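You operate a simulated robot arm through the tools that you are given. There is no shell and no other tool.

You run a simulated robot arm. Do the job below in one go: nothing can be reset, and whatever is moved stays where it is left.

JOB
Band the small teal book in the frame, move it to the mat and band the green one.
Fine: black mat; white lever for each band; draw the blue slider back between the two, snug on the second in the book seat; the third book, the latch and the band boxes stay.

The check looks at the end state, three seconds after you hand in, the way a careful person would. Anything else that was tipped, shoved, dropped, spilled or broken makes it a failure.

ROBOT AND FRAMES
A 6-joint arm with a two-finger gripper, fixed in place. Base frame: the origin is at the foot of the arm, x ahead of it, y to its left, z up; the work surface is at about z = 88. Units: cm, degrees, N and s.
It reaches about 129.8 cm from its shoulder. Its first joint turns from -149.0 to 149.0 degrees. Payload 1.57 kg.
The tool frame sits at the grasp point between the pads (the TCP): z along the fingers, y along the line on which they close. The tips reach 2.1 cm beyond it. The gripper opens to 7 cm. The gripper's body begins 5 cm behind the TCP.
Orientation is that of the tool frame in the base frame, as a unit quaternion [w, x, y, z]. With the fingers straight down and closing along the base's y, the tool's x points along the base's -x, its y along +y and its z along -z.

CONTROLS
- The arm moves only by the tool drive_tool. Its argument "increments" is a list of rows, each a list of 3 entries, a list of its own where there are three numbers: the shift along the tool's x, y, z in cm, then the turn, a rotation vector about the tool's x, y, z in rad, then the finger opening in cm, from 0 to 7. In form: [[[dx, dy, dz], [rx, ry, rz], fingers], ...]. A call has 1 to 20 rows; each row is the pose to reach, as a shift and turn from the pose commanded when the call began, along the tool's axes at that moment. Each row takes 0.2 s and may step no farther than 5 cm and 8.6 degrees from the row before; otherwise, or with a gripper value out of range, the whole call is refused. Where a pose cannot be reached the arm comes as near as it can. A force on the tool above 40 N (or 10 N above the force at the start of the call, whichever is more), or a blocked arm, ends the call early, and 0.2 s more pass. The fingers move at their own pace and stop on an object; they squeeze with about 30 N. The grip force told is the motor's: it shows also when the fingers shut on nothing. Time passes only in rows, and 0.2 s behind the last, so rows that repeat a pose let the fingers close. It gives the time, the measured TCP pose, the force on the tool (base axes), the opening and the grip force at its end, in the units of the frame above (readings bear some noise), with the torque about the TCP (base axes, N m) and any sound that the robot's microphone picked up.
- Cameras (640 x 400 px; columns grow to the right, rows downward): "scene" is fixed at [39.96, -50.05, 144.73]; the picture's right is [-0.09, -1.00, 0.00], its down [-0.82, 0.08, -0.56] and it looks along [0.56, -0.05, -0.83] (base axes); focal length 217 px, centre (320, 200). "wrist" rides on the gripper at [7.9, 0.4, -8.1] in the tool frame; the picture's right is [-0.05, 1.00, 0.00], its down [-0.67, -0.04, -0.74] and it looks along [-0.74, -0.04, 0.67] (tool axes); focal length 256 px, centre (320, 200).
- grab_frame(camera): a new picture of that camera. The clock stands still meanwhile.
- slide_trunk(by): slides the trunk up (or, below 0, down) by that many cm; the arm rides with it, the base frame stays. It gives what a move gives, with no picture.
- measure_at(camera, pixels): for up to 12 pixels [column, row] of the newest picture of that camera ("zoom" is the newest enlarged one), the place [x, y, z] in the base frame of the surface seen there, good to about 0.2 cm. The clock stands still meanwhile.
- enlarge(camera, box): a new picture of the part [left, top, right, bottom] of that camera's present view, enlarged. The clock stands still meanwhile.
- job_done(): hands the job in; it is judged then, once.

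Leave the gripper open and the arm clear of the work at the hand-in unless told otherwise.

The tools are called after "Request:" by a JSON object that holds its "api" and its "payload". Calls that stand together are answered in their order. drive_tool: Moves the arm, as the interface text tells. Its arguments: {"type":"object","properties":{"increments":{"type":"array","items":{"type":"array"}}},"required":["increments"]} The other tools are called the same way: slide_trunk (by) slides the trunk up or down; grab_frame (camera) takes a picture; measure_at (camera, pixels) gives the place of the surface under pixels of a picture; enlarge (camera, box) takes an enlarged picture of a part of a camera's view; job_done () hands the job in.

At the start:

```text
time_s: 0.0
position: [68.29, -37.48, 122.63]
tool_rot: [0.0, 0.0, 1.0, -0.001]
wrist_force: [0.5, -0.8, -0.4]
wrist_torque: [0.04, 0.01, 0.0]
finger_gap: 7.01
grasp_force: 0.1
trunk travel left (down, up): [-90.7, 6.3]
```

scene: 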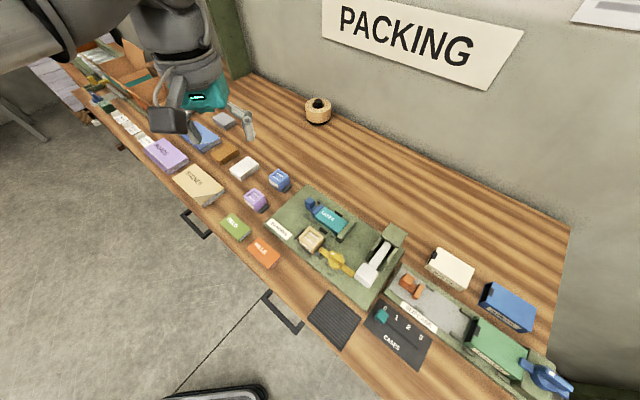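
wrist: 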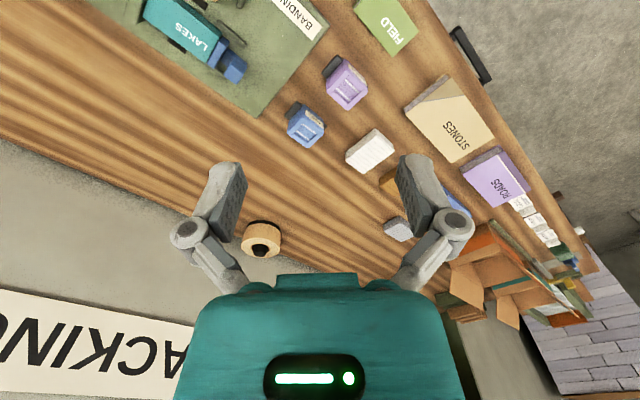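

I see a green banding frame with a teal book "LAKES", a blue slider, a yellow lever/latch, a white lever and a black mat. I'll enlarge the scene first to understand it before moving anything.

Request:
{"api": "enlarge", "payload": {"camera": "scene", "box": [250, 170, 410, 300]}}

Request:
{"api": "enlarge", "payload": {"camera": "scene", "box": [180, 150, 340, 270]}}

Request:
{"api": "enlarge", "payload": {"camera": "scene", "box": [360, 230, 580, 400]}}

```text
3.08 times, centred on (330, 235) of scene
```

zoom: 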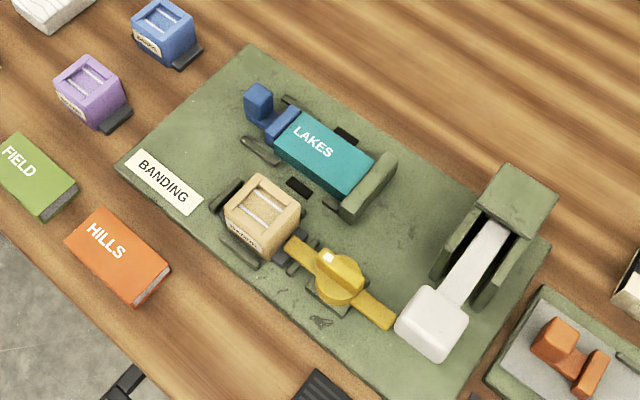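

```text
3.33 times, centred on (260, 210) of scene
```

zoom: 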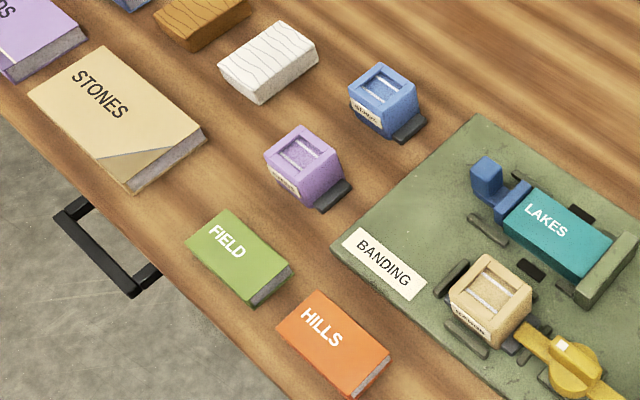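

```text
2.35 times, centred on (470, 315) of scene
```

zoom: 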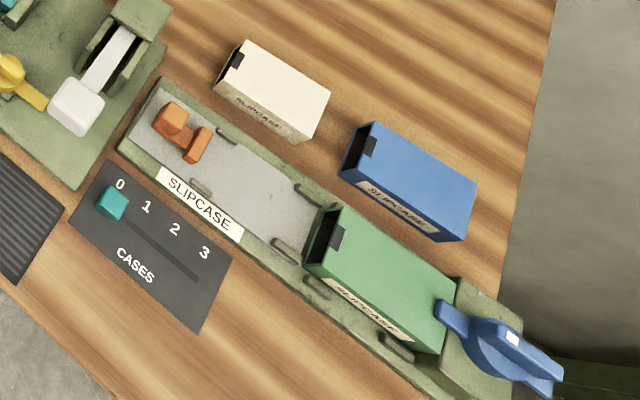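

The seat holds LAKES between the blue slider and the green stop. The yellow latch holds the tan band box, and the white lever is raised on the right. I'll measure the main parts from the scene view.

Request:
{"api": "enlarge", "payload": {"camera": "scene", "box": [250, 170, 410, 300]}}

```text
3.08 times, centred on (330, 235) of scene
```

zoom: 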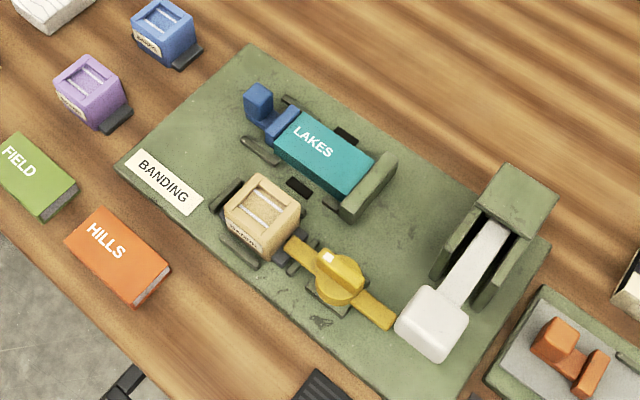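

Request:
{"api": "measure_at", "payload": {"camera": "zoom", "pixels": [[300, 114], [275, 143], [346, 193], [374, 157], [360, 211], [388, 158], [258, 92], [285, 120], [268, 138], [250, 45], [115, 168], [400, 390]]}}

Request:
{"api": "measure_at", "payload": {"camera": "zoom", "pixels": [[435, 315], [410, 290], [460, 330], [430, 355], [490, 235], [520, 190], [262, 205], [340, 275], [375, 315], [300, 187], [346, 136], [262, 150]]}}

Request:
{"api": "measure_at", "payload": {"camera": "zoom", "pixels": [[15, 135], [75, 188], [45, 215], [20, 160], [100, 210], [165, 265], [130, 300], [70, 240], [110, 250], [310, 385], [340, 260], [225, 110]]}}

```text
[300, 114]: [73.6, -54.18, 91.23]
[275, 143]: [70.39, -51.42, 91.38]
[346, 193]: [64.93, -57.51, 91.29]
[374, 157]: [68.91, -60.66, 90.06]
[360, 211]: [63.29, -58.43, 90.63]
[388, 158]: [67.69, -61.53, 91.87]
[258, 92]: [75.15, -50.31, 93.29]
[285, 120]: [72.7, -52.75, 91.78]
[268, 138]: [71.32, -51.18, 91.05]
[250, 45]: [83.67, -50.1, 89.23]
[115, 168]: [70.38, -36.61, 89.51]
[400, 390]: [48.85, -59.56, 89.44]
```

```text
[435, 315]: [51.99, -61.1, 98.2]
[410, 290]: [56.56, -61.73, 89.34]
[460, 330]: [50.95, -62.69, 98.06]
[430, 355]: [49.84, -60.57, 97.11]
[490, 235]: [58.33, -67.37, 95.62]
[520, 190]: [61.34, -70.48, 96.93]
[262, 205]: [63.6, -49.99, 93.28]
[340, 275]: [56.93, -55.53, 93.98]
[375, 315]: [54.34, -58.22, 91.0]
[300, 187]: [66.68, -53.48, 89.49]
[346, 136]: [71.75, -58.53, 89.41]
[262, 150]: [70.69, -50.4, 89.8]
```

```text
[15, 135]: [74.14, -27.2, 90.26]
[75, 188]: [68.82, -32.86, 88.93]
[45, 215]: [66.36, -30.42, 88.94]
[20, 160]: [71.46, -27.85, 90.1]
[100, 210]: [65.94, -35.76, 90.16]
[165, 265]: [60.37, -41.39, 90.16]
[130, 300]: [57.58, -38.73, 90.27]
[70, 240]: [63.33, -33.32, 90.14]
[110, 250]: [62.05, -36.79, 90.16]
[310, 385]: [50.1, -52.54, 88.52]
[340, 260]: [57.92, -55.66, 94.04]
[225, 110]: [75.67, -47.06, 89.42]
```

The frame is turned about 45 degrees. The book lies from about (72,-53) to (67,-59) with its top at z≈91.3, and the lever knob is at about (51.5,-61.5,98). I'll move the arm back and right, staying high, so the wrist camera can see the frame up close.

Request:
{"api": "drive_tool", "payload": {"increments": [[[2.9, -2.4, 1.5], [0, 0, 0], 7], [[5.8, -4.9, 3.0], [0, 0, 0], 7], [[8.7, -7.3, 4.5], [0, 0, 0], 7], [[11.6, -9.7, 6.0], [0, 0, 0], 7], [[14.5, -12.2, 7.5], [0, 0, 0], 7], [[17.4, -14.6, 9.0], [0, 0, 0], 7], [[20.3, -17.0, 10.5], [0, 0, 0], 7], [[23.3, -19.5, 12.0], [0, 0, 0], 7]]}}

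Request:
{"api": "grab_frame", "payload": {"camera": "wrist"}}

Request:
{"api": "grab_frame", "payload": {"camera": "scene"}}

```text
time_s: 1.8
position: [45.37, -57.01, 122.62]
tool_rot: [-0.001, 0.0, 1.0, 0.0]
wrist_force: [0.3, -0.1, -0.4]
wrist_torque: [-0.01, -0.04, -0.03]
finger_gap: 7.0
grasp_force: 0.1
out of reach, approached as far as the arm can: row 1, 2, 3, 4, 5, 6, 7, 8
trunk travel left (down, up): [-90.7, 6.3]
```

```text
taken
```

wrist: 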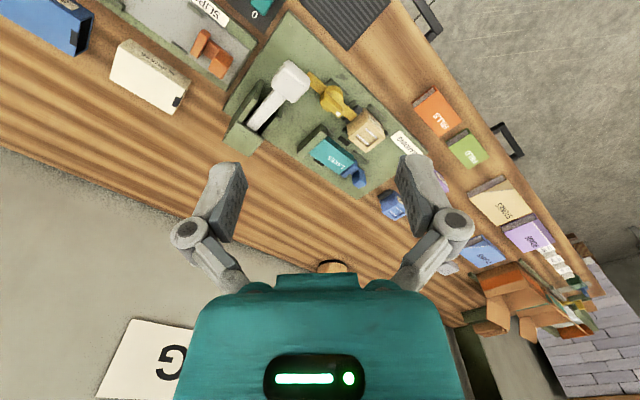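

```text
taken
```

scene: 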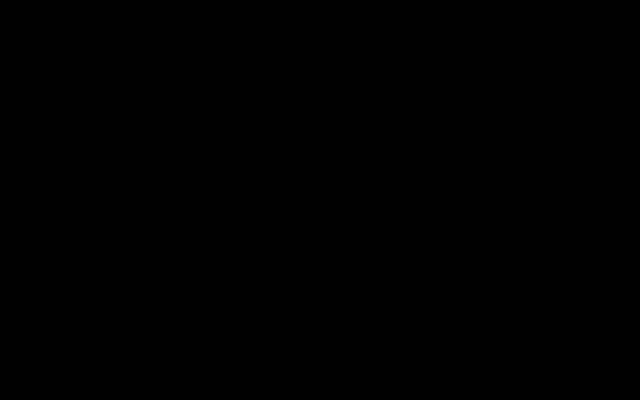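

The arm could not come lower: z stayed at 122.6 because the trunk is too high. The scene camera is now blocked by the arm. I'll slide the trunk down 12 cm, which should bring the TCP to about z=110.6, still well above the lever at 98.

Request:
{"api": "slide_trunk", "payload": {"by": -12}}

Request:
{"api": "grab_frame", "payload": {"camera": "wrist"}}

Request:
{"api": "grab_frame", "payload": {"camera": "scene"}}

```text
time_s: 3.3
position: [45.41, -56.85, 110.64]
tool_rot: [0.001, 0.0, 1.0, 0.0]
wrist_force: [-0.2, 0.4, -0.1]
wrist_torque: [-0.01, 0.02, 0.01]
finger_gap: 7.01
grasp_force: 0.0
trunk travel left (down, up): [-78.7, 18.3]
```

```text
taken
```

wrist: 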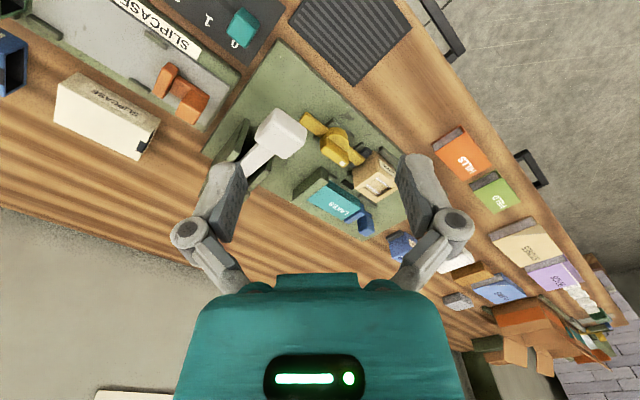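

```text
taken
```

scene: 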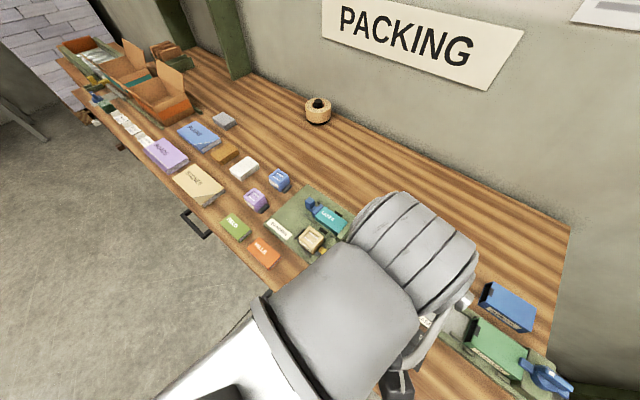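

The wrist camera now sees the whole frame around (310,150). I'll enlarge that area and read some points.

Request:
{"api": "enlarge", "payload": {"camera": "wrist", "box": [200, 70, 430, 240]}}

```text
2.35 times, centred on (315, 155) of wrist
```

zoom: 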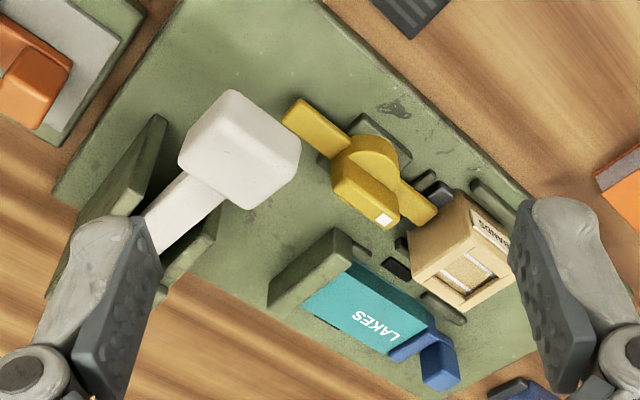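

I see the white lever knob, its fork, the yellow latch, the tan BANDS box, the stop block, LAKES and the blue slider's upright post. I'll measure points on the lever, book, stop and slider in this view.

Request:
{"api": "measure_at", "payload": {"camera": "zoom", "pixels": [[230, 95], [295, 140], [245, 205], [183, 155], [240, 150], [190, 200], [155, 235], [150, 130], [215, 225], [115, 190], [65, 190], [390, 300]]}}

Request:
{"api": "measure_at", "payload": {"camera": "zoom", "pixels": [[347, 265], [305, 310], [425, 310], [385, 350], [340, 235], [275, 295], [435, 365], [420, 330], [398, 268], [440, 308], [460, 260], [370, 180]]}}

```text
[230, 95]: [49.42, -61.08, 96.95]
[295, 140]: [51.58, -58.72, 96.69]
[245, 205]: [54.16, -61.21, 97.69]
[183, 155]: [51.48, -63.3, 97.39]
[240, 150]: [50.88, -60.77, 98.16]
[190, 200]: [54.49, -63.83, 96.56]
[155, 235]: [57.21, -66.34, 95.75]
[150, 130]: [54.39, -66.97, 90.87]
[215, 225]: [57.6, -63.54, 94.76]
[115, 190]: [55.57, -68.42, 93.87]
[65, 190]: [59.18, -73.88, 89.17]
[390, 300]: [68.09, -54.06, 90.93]
```

```text
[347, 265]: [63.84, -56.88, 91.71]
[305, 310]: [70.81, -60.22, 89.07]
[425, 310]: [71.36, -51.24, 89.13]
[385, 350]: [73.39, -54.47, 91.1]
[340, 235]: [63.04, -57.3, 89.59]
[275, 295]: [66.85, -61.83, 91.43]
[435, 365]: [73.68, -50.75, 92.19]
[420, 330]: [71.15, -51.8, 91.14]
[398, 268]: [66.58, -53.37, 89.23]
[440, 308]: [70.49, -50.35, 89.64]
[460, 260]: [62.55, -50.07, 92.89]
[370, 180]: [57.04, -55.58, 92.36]
```

The lever runs along about (-0.735, 0.678) from the fork to the knob, and the knob top is at about (51.5,-61.5,98.1). I need more downward reach, so I'll raise the arm 15 cm first and then slide the trunk down 20.

Request:
{"api": "drive_tool", "payload": {"increments": [[[0, 0, -4], [0, 0, 0], 7], [[0, 0, -8], [0, 0, 0], 7], [[0, 0, -12], [0, 0, 0], 7], [[0, 0, -15], [0, 0, 0], 7]]}}

Request:
{"api": "slide_trunk", "payload": {"by": -20}}

```text
time_s: 4.3
position: [45.38, -56.88, 110.56]
tool_rot: [0.002, 0.0, 1.0, 0.001]
wrist_force: [-0.6, -0.7, 0.4]
wrist_torque: [-0.05, -0.01, -0.01]
finger_gap: 6.99
grasp_force: 0.0
out of reach, approached as far as the arm can: row 1, 2, 3, 4
trunk travel left (down, up): [-78.7, 18.3]
```

```text
time_s: 6.5
position: [45.33, -56.83, 90.44]
tool_rot: [0.0, 0.0, 1.0, -0.001]
wrist_force: [-0.3, 0.1, 0.2]
wrist_torque: [0.02, 0.0, 0.03]
finger_gap: 6.99
grasp_force: 0.1
trunk travel left (down, up): [-58.7, 38.3]
```

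The arm did not rise (the vertical move was refused), yet the trunk still went down, so the fingertips are now only just above the table near (45,-57). The force readings show no contact. I shouldn't have chained those two calls. Height evidently comes from the trunk, so I'll slide it back up 15 cm right away.

Request:
{"api": "slide_trunk", "payload": {"by": 15}}

```text
time_s: 8.2
position: [45.3, -56.89, 105.6]
tool_rot: [0.0, 0.0, 1.0, 0.0]
wrist_force: [0.0, -0.2, 0.2]
wrist_torque: [-0.01, 0.01, 0.02]
finger_gap: 7.0
grasp_force: 0.0
trunk travel left (down, up): [-73.7, 23.3]
```

Now at z=105.6 with no force. I'll look with both cameras to check that nothing was disturbed while the fingers were low.

Request:
{"api": "grab_frame", "payload": {"camera": "wrist"}}

Request:
{"api": "grab_frame", "payload": {"camera": "scene"}}

```text
taken
```

wrist: 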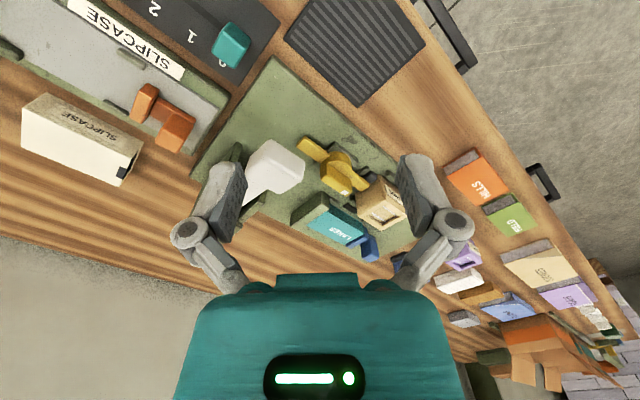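

```text
taken
```

scene: 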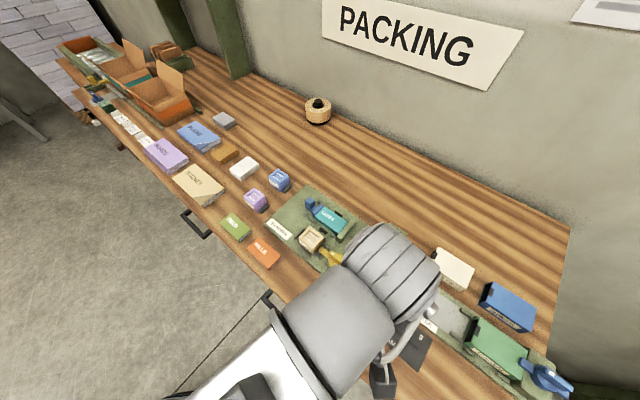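

Everything looks as before. I'll measure the mat, the frame edges and the books in this wrist picture, and check the mat against where the fingers were.

Request:
{"api": "measure_at", "payload": {"camera": "wrist", "pixels": [[320, 3], [395, 5], [424, 45], [360, 104], [287, 35], [352, 50], [275, 62], [195, 182], [250, 235], [380, 150], [225, 45], [470, 175]]}}

```text
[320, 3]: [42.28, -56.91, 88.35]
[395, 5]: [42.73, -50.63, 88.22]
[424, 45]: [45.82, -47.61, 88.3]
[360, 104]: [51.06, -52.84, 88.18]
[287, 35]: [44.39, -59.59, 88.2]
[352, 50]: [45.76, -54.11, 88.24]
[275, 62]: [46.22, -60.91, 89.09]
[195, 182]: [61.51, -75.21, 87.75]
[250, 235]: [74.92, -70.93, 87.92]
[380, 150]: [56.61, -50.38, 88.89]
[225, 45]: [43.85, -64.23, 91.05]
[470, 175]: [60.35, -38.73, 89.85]
```

The mat spans roughly (51,-53), (46,-47.5), (39,-54.5) and (44.5,-59.5), centred near (45,-53.6), top at z≈88.3, with its long side along the frame. Nothing was touched. Next I'll turn the tool about 47° to line up with the frame and move to (57,-69) at this safe height, so the wrist camera looks along the seat.

Request:
{"api": "drive_tool", "payload": {"increments": [[[-1.7, -1.8, 0], [0, 0, -0.118], 7], [[-3.3, -3.5, 0], [0, 0, -0.236], 7], [[-5.0, -5.3, 0], [0, 0, -0.354], 7], [[-6.6, -7.0, 0], [0, 0, -0.472], 7], [[-8.3, -8.8, 0], [0, 0, -0.59], 7], [[-10.0, -10.6, 0], [0, 0, -0.708], 7], [[-11.6, -12.3, 0], [0, 0, -0.8255], 7]]}}

Request:
{"api": "grab_frame", "payload": {"camera": "wrist"}}

Request:
{"api": "grab_frame", "payload": {"camera": "scene"}}

```text
time_s: 9.8
position: [57.04, -69.12, 105.61]
tool_rot: [0.0, -0.402, 0.916, 0.0]
wrist_force: [0.1, 0.1, 0.7]
wrist_torque: [-0.02, 0.02, -0.04]
finger_gap: 7.01
grasp_force: 0.1
trunk travel left (down, up): [-73.7, 23.3]
```

```text
taken
```

wrist: 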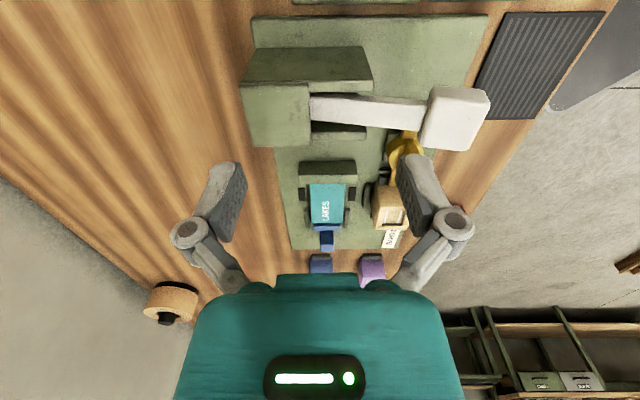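

```text
taken
```

scene: 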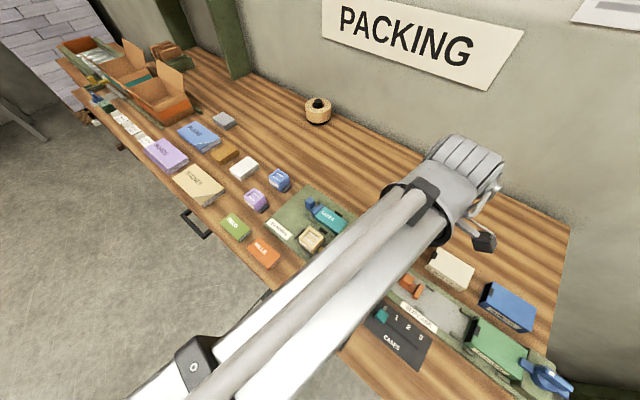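

The tool is aligned with the frame: the book, slider and stop now line up vertically around (325,200). I'll enlarge that area to see how snug the slider is and where the side rails are.

Request:
{"api": "enlarge", "payload": {"camera": "wrist", "box": [265, 140, 415, 260]}}

Request:
{"api": "enlarge", "payload": {"camera": "wrist", "box": [230, 20, 510, 200]}}

```text
3.33 times, centred on (340, 200) of wrist
```

zoom: 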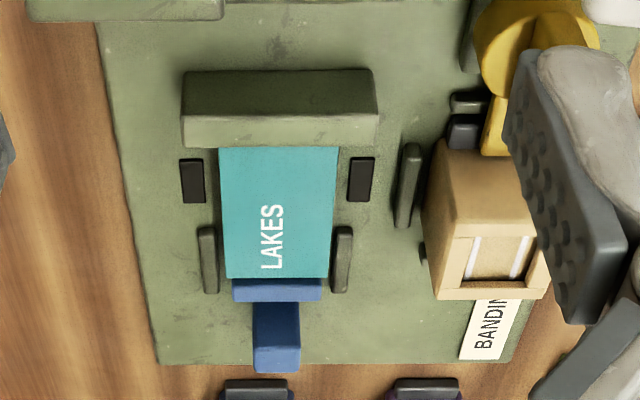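

```text
2.22 times, centred on (370, 110) of wrist
```

zoom: 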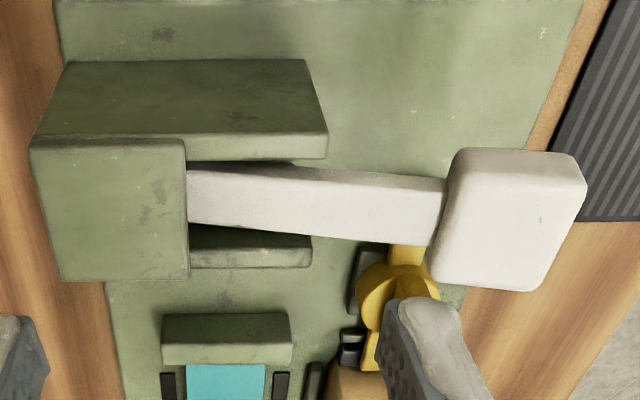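

The slider sits against the end of LAKES, with low rails beside the slider end and black slots beside the stop end. I'll re-take the seat enlargement and measure all of it.

Request:
{"api": "enlarge", "payload": {"camera": "wrist", "box": [265, 140, 415, 260]}}

Request:
{"api": "measure_at", "payload": {"camera": "zoom", "pixels": [[222, 152], [334, 152], [328, 274], [230, 274], [192, 180], [361, 180], [207, 232], [207, 288], [342, 230], [340, 290], [277, 290], [275, 312]]}}

Request:
{"api": "measure_at", "payload": {"camera": "zoom", "pixels": [[188, 110], [372, 110], [280, 75], [260, 340], [292, 340], [275, 365], [275, 352], [237, 290], [318, 290], [300, 210], [255, 320], [420, 190]]}}

```text
3.33 times, centred on (340, 200) of wrist
```

zoom: 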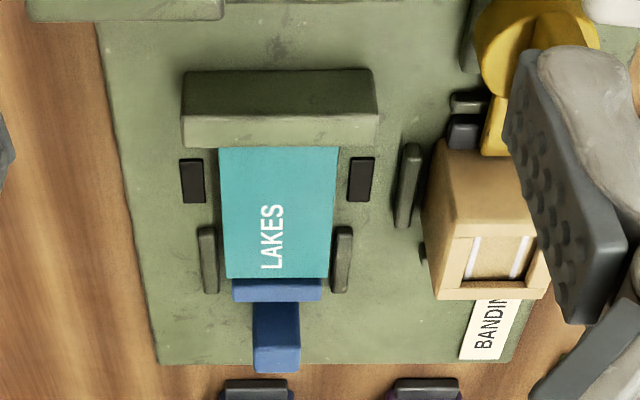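

```text
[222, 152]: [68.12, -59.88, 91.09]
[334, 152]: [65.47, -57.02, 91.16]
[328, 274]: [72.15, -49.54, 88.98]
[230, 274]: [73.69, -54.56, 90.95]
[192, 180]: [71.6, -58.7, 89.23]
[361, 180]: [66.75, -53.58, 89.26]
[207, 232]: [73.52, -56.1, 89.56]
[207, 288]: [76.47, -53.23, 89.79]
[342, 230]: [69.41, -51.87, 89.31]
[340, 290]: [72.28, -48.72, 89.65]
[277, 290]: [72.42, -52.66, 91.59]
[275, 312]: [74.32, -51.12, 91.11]
```

```text
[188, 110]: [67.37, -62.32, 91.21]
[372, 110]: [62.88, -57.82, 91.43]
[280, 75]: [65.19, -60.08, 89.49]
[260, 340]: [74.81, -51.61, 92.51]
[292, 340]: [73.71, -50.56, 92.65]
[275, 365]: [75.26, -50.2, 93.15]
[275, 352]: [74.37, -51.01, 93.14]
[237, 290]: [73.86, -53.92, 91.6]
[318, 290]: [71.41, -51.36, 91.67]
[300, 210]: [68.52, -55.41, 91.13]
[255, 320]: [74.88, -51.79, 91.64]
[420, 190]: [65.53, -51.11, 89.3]
```

LAKES measures about 8 x 4.2 x 1.8 cm. The slider plate touches its end, the post stands 3 cm behind, and the knob centre is at about (51.65,-61.1), top z≈98.1. I'll close the fingers and move over the knob at this height, where the tips at 103.5 are clear of everything.

Request:
{"api": "drive_tool", "payload": {"increments": [[[-0.75, 3.1, 0], [0, 0, 0], 4], [[-1.5, 6.2, 0], [0, 0, 0], 2], [[-2.23, 9.4, 0], [0, 0, 0], 0], [[-2.23, 9.4, 0], [0, 0, 0], 0], [[-2.23, 9.4, 0], [0, 0, 0], 0]]}}

Request:
{"api": "grab_frame", "payload": {"camera": "wrist"}}

```text
time_s: 11.0
position: [51.46, -61.18, 105.5]
tool_rot: [0.0, -0.401, 0.916, 0.0]
wrist_force: [0.4, 0.5, 0.0]
wrist_torque: [0.04, -0.04, 0.02]
finger_gap: 0.01
grasp_force: 28.8
trunk travel left (down, up): [-73.7, 23.3]
```

```text
taken
```

wrist: 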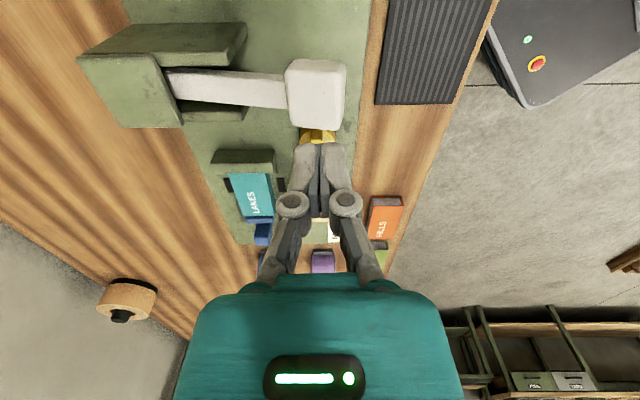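

The knob is centred right under the closed fingers at column 317. I'll lower the trunk 4.5 cm so the tips are just above the knob, then press in small steps.

Request:
{"api": "slide_trunk", "payload": {"by": -4.5}}

```text
time_s: 11.9
position: [51.61, -61.07, 101.13]
tool_rot: [0.0, -0.402, 0.916, 0.0]
wrist_force: [0.5, 1.0, -0.4]
wrist_torque: [-0.04, -0.03, 0.05]
finger_gap: 0.01
grasp_force: 28.7
trunk travel left (down, up): [-69.2, 27.8]
```

The tips are at about z=99.0, with no contact yet. I'll go down 1.5 cm.

Request:
{"api": "slide_trunk", "payload": {"by": -1.5}}

```text
time_s: 12.5
position: [51.47, -61.09, 99.55]
tool_rot: [0.0, -0.402, 0.916, 0.0]
wrist_force: [1.1, -0.2, 0.4]
wrist_torque: [-0.05, -0.02, 0.01]
finger_gap: 0.0
grasp_force: 28.3
trunk travel left (down, up): [-67.7, 29.3]
```

The tips are at 97.5 with hardly any force. I'll go down another 1 cm.

Request:
{"api": "slide_trunk", "payload": {"by": -1}}

Request:
{"api": "grab_frame", "payload": {"camera": "wrist"}}

```text
time_s: 13.1
position: [51.64, -61.05, 98.55]
tool_rot: [0.0, -0.401, 0.916, -0.001]
wrist_force: [0.7, -0.3, 1.4]
wrist_torque: [0.03, 0.04, 0.03]
finger_gap: 0.0
grasp_force: 28.5
trunk travel left (down, up): [-66.7, 30.3]
```

```text
taken
```

wrist: 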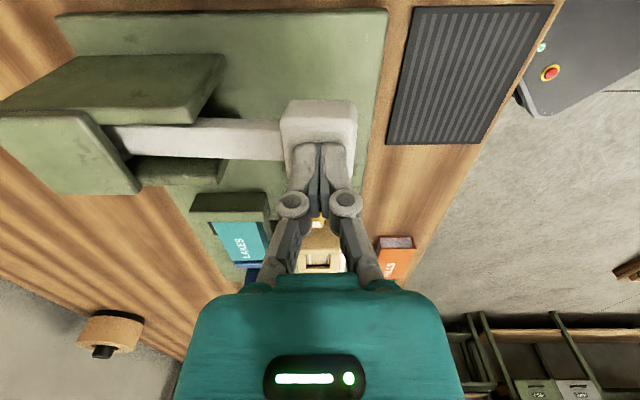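

The fingertips sit on the knob with 1.4 N upward. The lever is lightly sprung, so I'll keep pressing in 1 cm steps.

Request:
{"api": "slide_trunk", "payload": {"by": -1}}

```text
time_s: 13.7
position: [51.47, -61.04, 97.56]
tool_rot: [0.0, -0.401, 0.916, 0.0]
wrist_force: [-0.5, 1.0, 2.7]
wrist_torque: [0.02, -0.01, 0.0]
finger_gap: 0.02
grasp_force: 28.2
trunk travel left (down, up): [-65.7, 31.3]
```

The force is rising smoothly at 2.7 N. I'll go down another 1 cm.

Request:
{"api": "slide_trunk", "payload": {"by": -1}}

```text
time_s: 14.3
position: [51.5, -61.02, 96.57]
tool_rot: [0.0, -0.401, 0.916, -0.001]
wrist_force: [-1.5, 1.2, 3.6]
wrist_torque: [-0.01, 0.0, 0.01]
finger_gap: 0.0
grasp_force: 28.5
trunk travel left (down, up): [-64.7, 32.3]
```

Now 3.6 N, still the spring, with no click yet. I'll go down 1 cm more.

Request:
{"api": "slide_trunk", "payload": {"by": -1}}

Request:
{"api": "grab_frame", "payload": {"camera": "wrist"}}

```text
time_s: 14.8
position: [51.44, -61.01, 95.48]
tool_rot: [0.001, -0.401, 0.916, 0.0]
wrist_force: [-1.3, 1.1, 3.3]
wrist_torque: [0.0, 0.0, -0.01]
finger_gap: 0.01
grasp_force: 28.1
trunk travel left (down, up): [-63.7, 33.3]
```

```text
taken
```

wrist: 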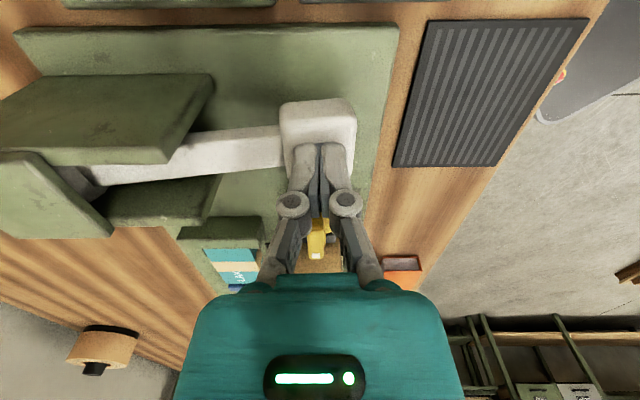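

A tan band now shows around LAKES at about (230,268) in the wrist view. I'll enlarge it to check the band before I let the lever up.

Request:
{"api": "enlarge", "payload": {"camera": "wrist", "box": [170, 220, 290, 300]}}

Request:
{"api": "enlarge", "payload": {"camera": "scene", "box": [250, 170, 410, 300]}}

```text
5.00 times, centred on (230, 260) of wrist
```

zoom: 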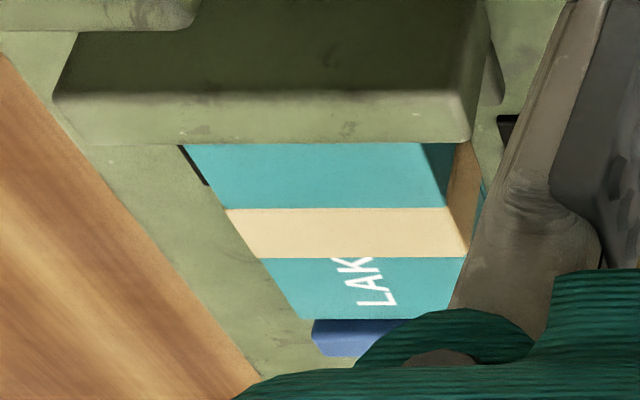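

```text
3.08 times, centred on (330, 235) of scene
```

zoom: 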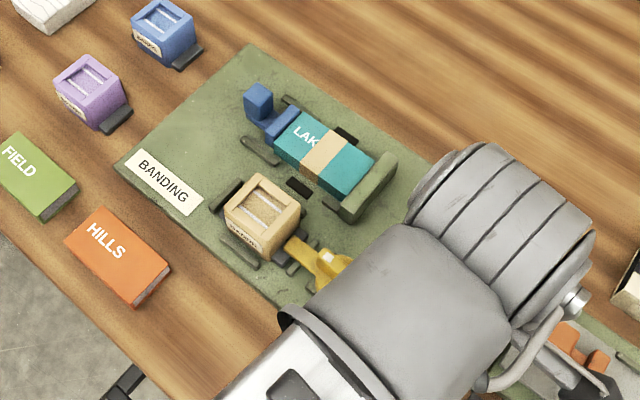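

The band is wrapped around the middle of LAKES. I'll raise the trunk 10 cm to release the lever.

Request:
{"api": "slide_trunk", "payload": {"by": 10}}

Request:
{"api": "grab_frame", "payload": {"camera": "wrist"}}

```text
time_s: 16.2
position: [51.49, -61.08, 105.55]
tool_rot: [0.0, -0.402, 0.916, 0.0]
wrist_force: [0.4, -0.3, -0.5]
wrist_torque: [0.03, -0.02, -0.03]
finger_gap: 0.0
grasp_force: 28.9
trunk travel left (down, up): [-73.7, 23.3]
```

```text
taken
```

wrist: 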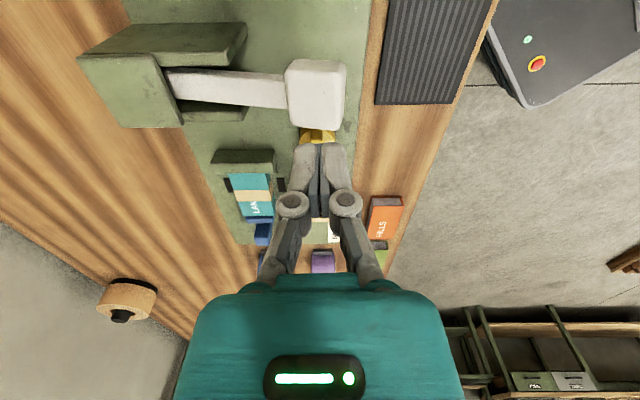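

The lever sprang back up and the band stayed on. Next is the slider post at about (74.6,-50.6), top z≈93.2. I'll travel there at z=105.5 with the fingers opening to 4 cm, then look.

Request:
{"api": "drive_tool", "payload": {"increments": [[[-3.9, -1.65, 0], [0, 0, 0], 0], [[-7.8, -3.3, 0], [0, 0, 0], 0], [[-11.7, -5.0, 0], [0, 0, 0], 1], [[-15.6, -6.6, 0], [0, 0, 0], 2], [[-19.5, -8.3, 0], [0, 0, 0], 3], [[-23.4, -9.94, 0], [0, 0, 0], 4], [[-23.4, -9.94, 0], [0, 0, 0], 4]]}}

Request:
{"api": "grab_frame", "payload": {"camera": "wrist"}}

Request:
{"api": "grab_frame", "payload": {"camera": "scene"}}

```text
time_s: 17.8
position: [74.77, -50.74, 105.55]
tool_rot: [0.0, -0.401, 0.916, 0.001]
wrist_force: [-0.1, 0.6, 0.1]
wrist_torque: [-0.02, 0.03, 0.0]
finger_gap: 4.0
grasp_force: 0.1
trunk travel left (down, up): [-73.7, 23.3]
```

```text
taken
```

wrist: 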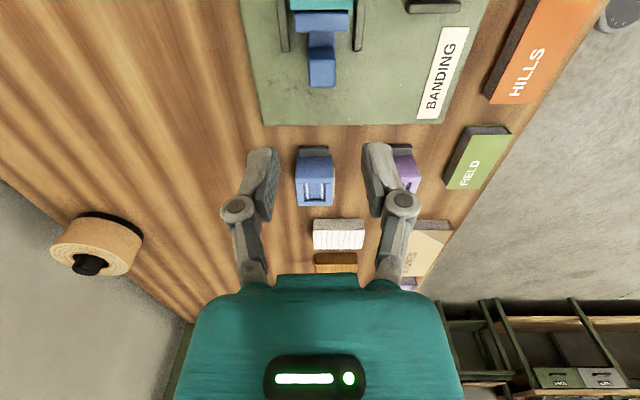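

```text
taken
```

scene: 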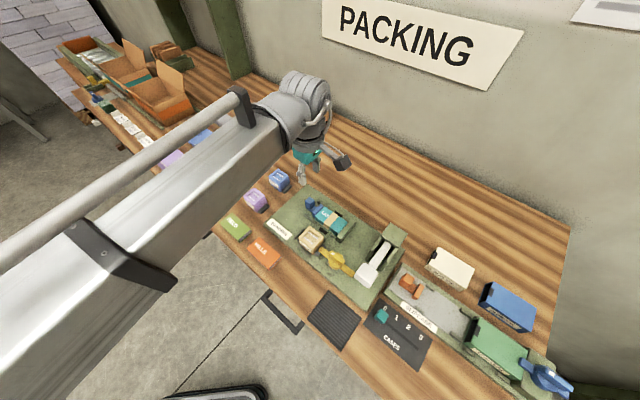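

The post sits at (320,65), directly beneath the fingers. I'll enlarge it, measure it, and measure FIELD and the blue band box nearby.

Request:
{"api": "enlarge", "payload": {"camera": "wrist", "box": [250, 0, 450, 125]}}

Request:
{"api": "measure_at", "payload": {"camera": "wrist", "pixels": [[322, 65], [322, 50], [313, 83], [332, 83], [315, 155], [315, 190], [469, 130], [509, 131], [484, 188], [447, 187], [475, 160], [315, 150]]}}

```text
3.20 times, centred on (350, 62) of wrist
```

zoom: 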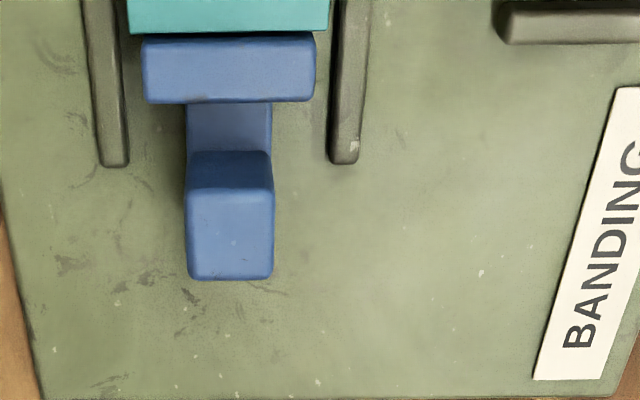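

```text
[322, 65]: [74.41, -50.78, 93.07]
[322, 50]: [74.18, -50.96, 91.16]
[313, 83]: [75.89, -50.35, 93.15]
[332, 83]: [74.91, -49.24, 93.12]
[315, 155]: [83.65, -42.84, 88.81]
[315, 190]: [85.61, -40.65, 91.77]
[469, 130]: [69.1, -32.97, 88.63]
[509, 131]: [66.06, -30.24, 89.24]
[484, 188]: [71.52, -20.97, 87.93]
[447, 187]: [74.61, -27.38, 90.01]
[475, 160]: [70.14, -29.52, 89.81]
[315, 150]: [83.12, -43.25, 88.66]
```

The post top is centred at about s=-13.8 on the frame axis, slightly behind the fingers. I'll shift 0.4 cm back along the frame and then lower so the tips straddle the post (tips at about 91).

Request:
{"api": "drive_tool", "payload": {"increments": [[[-0.4, 0.1, 0], [0, 0, 0], 4], [[-0.4, 0.1, 0], [0, 0, 0], 4]]}}

Request:
{"api": "slide_trunk", "payload": {"by": -9}}

Request:
{"api": "grab_frame", "payload": {"camera": "wrist"}}

```text
time_s: 18.4
position: [74.97, -50.32, 105.61]
tool_rot: [0.0, -0.401, 0.916, 0.0]
wrist_force: [0.1, 0.0, -0.7]
wrist_torque: [0.0, 0.0, 0.0]
finger_gap: 4.0
grasp_force: 0.1
trunk travel left (down, up): [-73.7, 23.3]
```

```text
time_s: 19.6
position: [74.85, -50.31, 96.64]
tool_rot: [0.0, -0.401, 0.916, 0.0]
wrist_force: [0.1, 0.4, 0.0]
wrist_torque: [-0.03, -0.03, -0.01]
finger_gap: 4.0
grasp_force: 0.2
trunk travel left (down, up): [-64.7, 32.3]
```

```text
taken
```

wrist: 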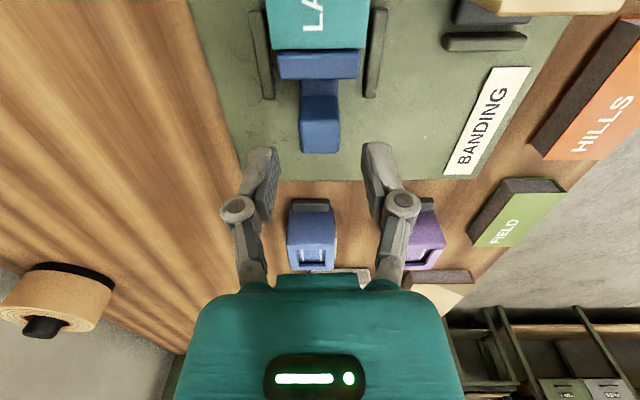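

The post is centred between the fingers at column 320. I'll lower 3.6 cm to straddle it.

Request:
{"api": "slide_trunk", "payload": {"by": -3.6}}

Request:
{"api": "grab_frame", "payload": {"camera": "wrist"}}

```text
time_s: 20.4
position: [74.82, -50.3, 92.95]
tool_rot: [0.0, -0.4, 0.916, 0.0]
wrist_force: [0.2, -1.4, 0.8]
wrist_torque: [0.01, 0.03, 0.0]
finger_gap: 4.0
grasp_force: 0.1
trunk travel left (down, up): [-61.1, 35.9]
```

```text
taken
```

wrist: 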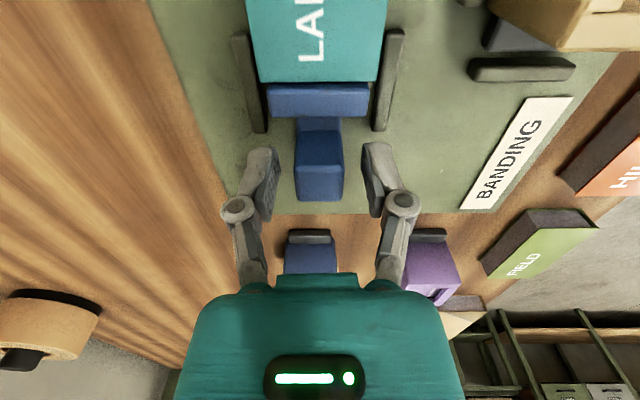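

The fingers straddle the post, with no contact. I'll close on it.

Request:
{"api": "drive_tool", "payload": {"increments": [[[0, 0, 0], [0, 0, 0], 2.5], [[0, 0, 0], [0, 0, 0], 1.5], [[0, 0, 0], [0, 0, 0], 1], [[0, 0, 0], [0, 0, 0], 1]]}}

```text
time_s: 21.4
position: [74.85, -50.24, 92.89]
tool_rot: [0.0, -0.401, 0.916, 0.001]
wrist_force: [3.4, -2.2, 2.8]
wrist_torque: [-0.04, -0.04, -0.52]
finger_gap: 2.23
grasp_force: 32.8
trunk travel left (down, up): [-61.1, 35.9]
```

The fingers stopped at 2.23 cm with a little twist torque (-0.5 N m). I'll look before pulling.

Request:
{"api": "grab_frame", "payload": {"camera": "wrist"}}

Request:
{"api": "enlarge", "payload": {"camera": "wrist", "box": [220, 60, 420, 220]}}

```text
taken
```

wrist: 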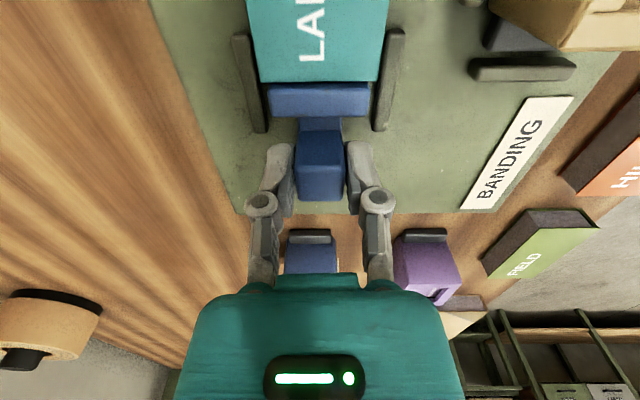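

```text
2.50 times, centred on (320, 140) of wrist
```

zoom: 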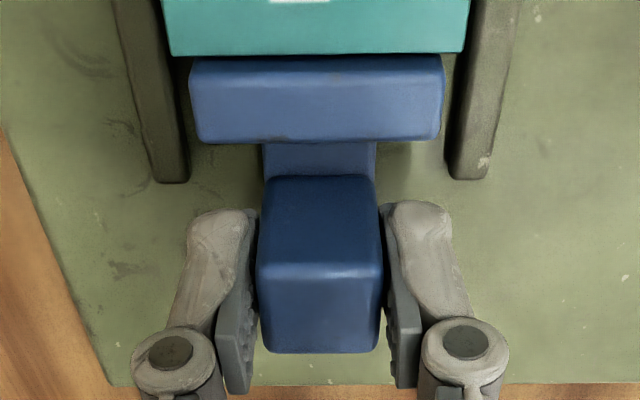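

The pads hold the post on both sides. I'll draw the slider slowly back 3.5 cm along the frame (tool -x).

Request:
{"api": "drive_tool", "payload": {"increments": [[[-0.3, 0, 0], [0, 0, 0], 1], [[-0.7, 0, 0], [0, 0, 0], 1], [[-1.1, 0, 0], [0, 0, 0], 1], [[-1.5, 0, 0], [0, 0, 0], 1], [[-1.9, 0, 0], [0, 0, 0], 1], [[-2.3, 0, 0], [0, 0, 0], 1], [[-2.7, 0, 0], [0, 0, 0], 1], [[-3.1, 0, 0], [0, 0, 0], 1], [[-3.5, 0, 0], [0, 0, 0], 1]]}}

Request:
{"api": "grab_frame", "payload": {"camera": "wrist"}}

```text
time_s: 23.4
position: [77.32, -47.92, 92.99]
tool_rot: [0.001, -0.401, 0.916, 0.0]
wrist_force: [17.2, -21.3, 21.0]
wrist_torque: [-0.74, 0.0, -0.51]
finger_gap: 2.24
grasp_force: 32.5
trunk travel left (down, up): [-61.1, 35.9]
```

```text
taken
```

wrist: 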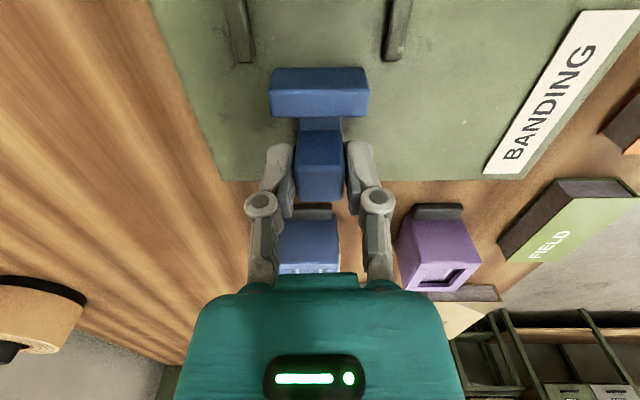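

The slider moved back about 3.4 cm. There's now a sideways load of about 27 N because the track isn't perfectly parallel to my path. I'll open the fingers to let it settle and look.

Request:
{"api": "drive_tool", "payload": {"increments": [[[-3.5, 0, 0], [0, 0, 0], 2.5], [[-3.5, 0, 0], [0, 0, 0], 3.5], [[-3.5, 0, 0], [0, 0, 0], 4], [[-3.5, 0, 0], [0, 0, 0], 4]]}}

Request:
{"api": "grab_frame", "payload": {"camera": "wrist"}}

```text
time_s: 24.4
position: [79.84, -45.05, 92.98]
tool_rot: [0.0, -0.401, 0.916, 0.0]
wrist_force: [0.1, 0.8, -0.2]
wrist_torque: [-0.01, 0.02, -0.02]
finger_gap: 3.99
grasp_force: 0.1
trunk travel left (down, up): [-61.1, 35.9]
```

```text
taken
```

wrist: 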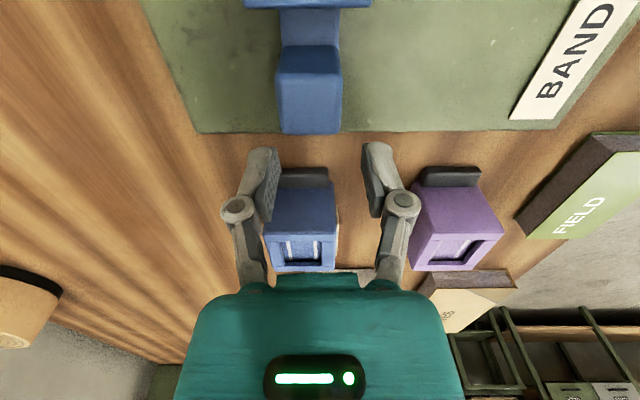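

I repeated the -3.5 shift by mistake. Shifts count from the new starting pose, so the hand travelled another 3.5 cm back. The force is zero and the fingers are in free space ahead of the blue band box. I'll raise the trunk straight up and check the slider and the box.

Request:
{"api": "slide_trunk", "payload": {"by": 12.5}}

Request:
{"api": "grab_frame", "payload": {"camera": "wrist"}}

Request:
{"api": "enlarge", "payload": {"camera": "scene", "box": [200, 150, 410, 300]}}

```text
time_s: 26.0
position: [79.76, -45.0, 105.43]
tool_rot: [-0.001, -0.401, 0.916, 0.0]
wrist_force: [0.3, -0.4, -0.3]
wrist_torque: [-0.03, -0.02, 0.0]
finger_gap: 3.97
grasp_force: 0.2
trunk travel left (down, up): [-73.6, 23.4]
```

```text
taken
```

wrist: 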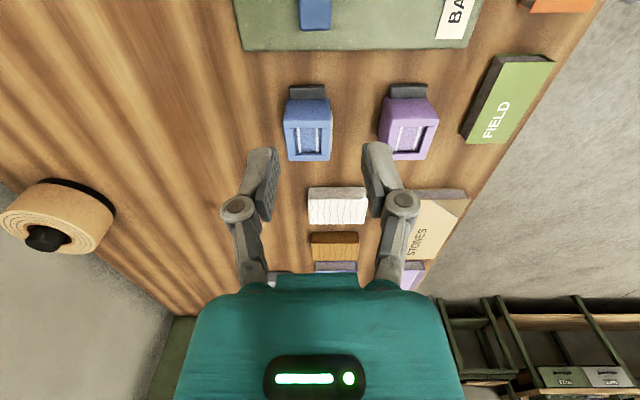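

```text
2.67 times, centred on (305, 225) of scene
```

zoom: 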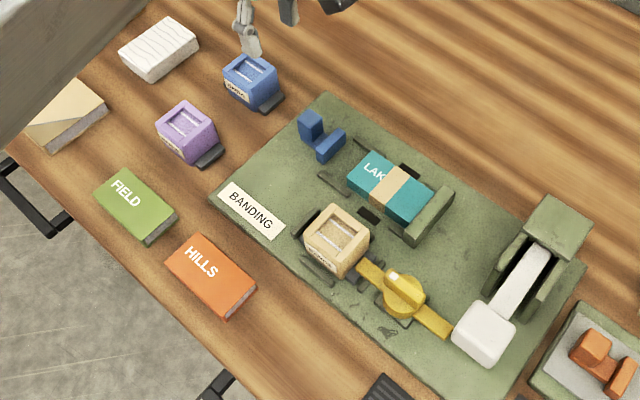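

The slider is drawn back well clear of LAKES, and the blue band box and everything else are in place. Next I'll go above the book's middle, 14.9 cm forward along the frame, and open to 6 cm on the way.

Request:
{"api": "drive_tool", "payload": {"increments": [[[3.7, 0, 0], [0, 0, 0], 4], [[7.4, 0, 0], [0, 0, 0], 5], [[11.1, 0, 0], [0, 0, 0], 6], [[14.9, 0.1, 0], [0, 0, 0], 6], [[14.9, 0.1, 0], [0, 0, 0], 6]]}}

Request:
{"api": "grab_frame", "payload": {"camera": "wrist"}}

Request:
{"api": "enlarge", "payload": {"camera": "wrist", "box": [240, 0, 440, 125]}}

```text
time_s: 27.2
position: [69.4, -56.06, 105.4]
tool_rot: [-0.001, -0.401, 0.916, 0.001]
wrist_force: [0.5, 1.1, -0.3]
wrist_torque: [0.05, 0.0, 0.04]
finger_gap: 6.01
grasp_force: 0.0
trunk travel left (down, up): [-73.6, 23.4]
```

```text
taken
```

wrist: 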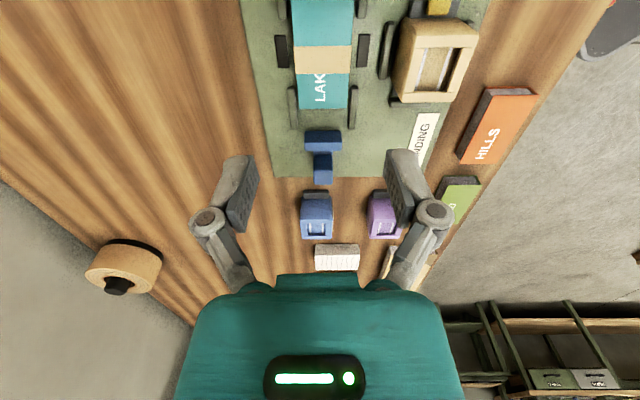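

```text
3.20 times, centred on (340, 62) of wrist
```

zoom: 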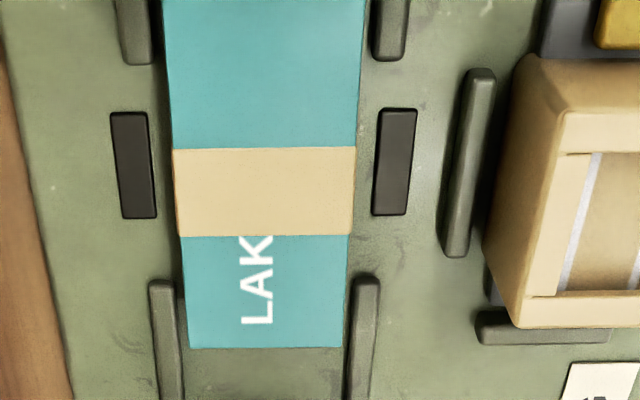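

I now see rails near both ends of the book and the slots in the open middle beside the band. I'll measure the book edges, slots, rails and tan box here.

Request:
{"api": "measure_at", "payload": {"camera": "zoom", "pixels": [[130, 165], [395, 165], [178, 190], [351, 190], [187, 340], [343, 340], [135, 58], [388, 55], [163, 285], [366, 282], [455, 170], [262, 192]]}}

Request:
{"api": "measure_at", "payload": {"camera": "zoom", "pixels": [[115, 118], [155, 212], [415, 115], [375, 210], [90, 165], [420, 230], [170, 110], [360, 110], [163, 310], [366, 310], [130, 30], [390, 30]]}}

```text
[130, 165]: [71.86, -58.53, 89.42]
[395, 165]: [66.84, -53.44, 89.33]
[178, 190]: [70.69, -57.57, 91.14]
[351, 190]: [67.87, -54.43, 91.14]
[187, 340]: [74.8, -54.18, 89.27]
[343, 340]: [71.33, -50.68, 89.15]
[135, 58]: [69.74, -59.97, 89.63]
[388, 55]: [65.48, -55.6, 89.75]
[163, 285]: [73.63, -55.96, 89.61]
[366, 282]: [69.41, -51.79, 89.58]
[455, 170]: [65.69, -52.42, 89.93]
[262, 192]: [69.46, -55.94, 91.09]
```

```text
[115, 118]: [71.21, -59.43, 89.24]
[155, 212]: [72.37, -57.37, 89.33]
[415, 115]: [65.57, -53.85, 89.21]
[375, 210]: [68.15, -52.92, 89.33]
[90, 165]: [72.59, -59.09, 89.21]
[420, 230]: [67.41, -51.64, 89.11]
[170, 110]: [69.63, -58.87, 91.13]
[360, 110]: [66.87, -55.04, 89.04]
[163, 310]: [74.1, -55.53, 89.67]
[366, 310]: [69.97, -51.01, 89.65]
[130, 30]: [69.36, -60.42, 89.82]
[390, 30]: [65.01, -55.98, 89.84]
```

The book's centre is at t≈88.9 and the open gap between the rails runs s=-8.8 to -3.4, so a grasp at s≈-6 fits. The board is at z 89.2 and the slots at about 89.4. I'll nudge slightly, lower 11 cm and check.

Request:
{"api": "drive_tool", "payload": {"increments": [[[-0.2, 0.1, 0], [0, 0, 0], 6], [[-0.2, 0.1, 0], [0, 0, 0], 6]]}}

Request:
{"api": "slide_trunk", "payload": {"by": -10.5}}

Request:
{"api": "grab_frame", "payload": {"camera": "wrist"}}

```text
time_s: 27.8
position: [69.63, -55.76, 105.44]
tool_rot: [0.0, -0.402, 0.916, 0.0]
wrist_force: [0.5, -0.1, -0.4]
wrist_torque: [-0.01, 0.0, 0.03]
finger_gap: 5.99
grasp_force: 0.1
trunk travel left (down, up): [-73.6, 23.4]
```

```text
time_s: 29.1
position: [69.53, -55.79, 94.92]
tool_rot: [0.0, -0.401, 0.916, 0.001]
wrist_force: [-1.0, 0.4, 0.8]
wrist_torque: [-0.01, 0.02, 0.0]
finger_gap: 5.99
grasp_force: 0.0
trunk travel left (down, up): [-63.1, 33.9]
```

```text
taken
```

wrist: 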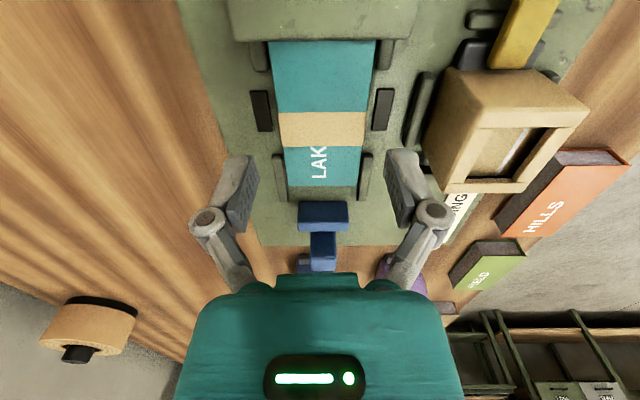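

The band and book are centred between the fingers. Before I go lower, I'll check the clearance between the right finger's knuckle and the tan box at (430,110).

Request:
{"api": "measure_at", "payload": {"camera": "wrist", "pixels": [[445, 80], [430, 140], [470, 130], [448, 187], [440, 212], [415, 160], [420, 190], [418, 95], [400, 215], [405, 175], [350, 130], [290, 130]]}}

```text
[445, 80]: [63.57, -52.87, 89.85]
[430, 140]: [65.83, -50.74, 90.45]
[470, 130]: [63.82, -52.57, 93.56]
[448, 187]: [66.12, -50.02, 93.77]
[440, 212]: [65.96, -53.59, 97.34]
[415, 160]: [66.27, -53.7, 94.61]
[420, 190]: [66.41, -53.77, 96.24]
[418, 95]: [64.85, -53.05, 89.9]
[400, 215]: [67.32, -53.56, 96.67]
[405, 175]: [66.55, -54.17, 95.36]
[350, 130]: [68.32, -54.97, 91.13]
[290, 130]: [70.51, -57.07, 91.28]
```

The tan box face is at t≈82.5 and the knuckle reaches only t≈84.7, so there's 2 cm of clearance. I'll lower 3.1 cm to put the tips at about 89.7.

Request:
{"api": "slide_trunk", "payload": {"by": -3.1}}

```text
time_s: 29.9
position: [69.61, -55.87, 91.8]
tool_rot: [0.001, -0.401, 0.916, 0.0]
wrist_force: [0.4, 0.8, 0.3]
wrist_torque: [-0.01, 0.03, -0.01]
finger_gap: 5.96
grasp_force: 0.1
trunk travel left (down, up): [-60.0, 37.0]
```

No contact at z=91.8. I'll close on LAKES in place, with no shift.

Request:
{"api": "drive_tool", "payload": {"increments": [[[0, 0, 0], [0, 0, 0], 5], [[0, 0, 0], [0, 0, 0], 4.2], [[0, 0, 0], [0, 0, 0], 3.5], [[0, 0, 0], [0, 0, 0], 3.5], [[0, 0, 0], [0, 0, 0], 3.5]]}}

Request:
{"api": "grab_frame", "payload": {"camera": "wrist"}}

```text
time_s: 31.1
position: [69.57, -55.86, 91.97]
tool_rot: [0.0, -0.401, 0.916, 0.0]
wrist_force: [-0.5, -1.1, 4.6]
wrist_torque: [-0.01, -0.01, -0.1]
finger_gap: 4.42
grasp_force: 29.8
trunk travel left (down, up): [-60.0, 37.0]
```

```text
taken
```

wrist: 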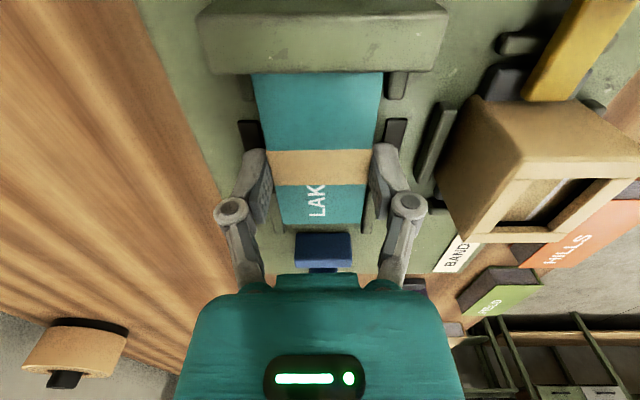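

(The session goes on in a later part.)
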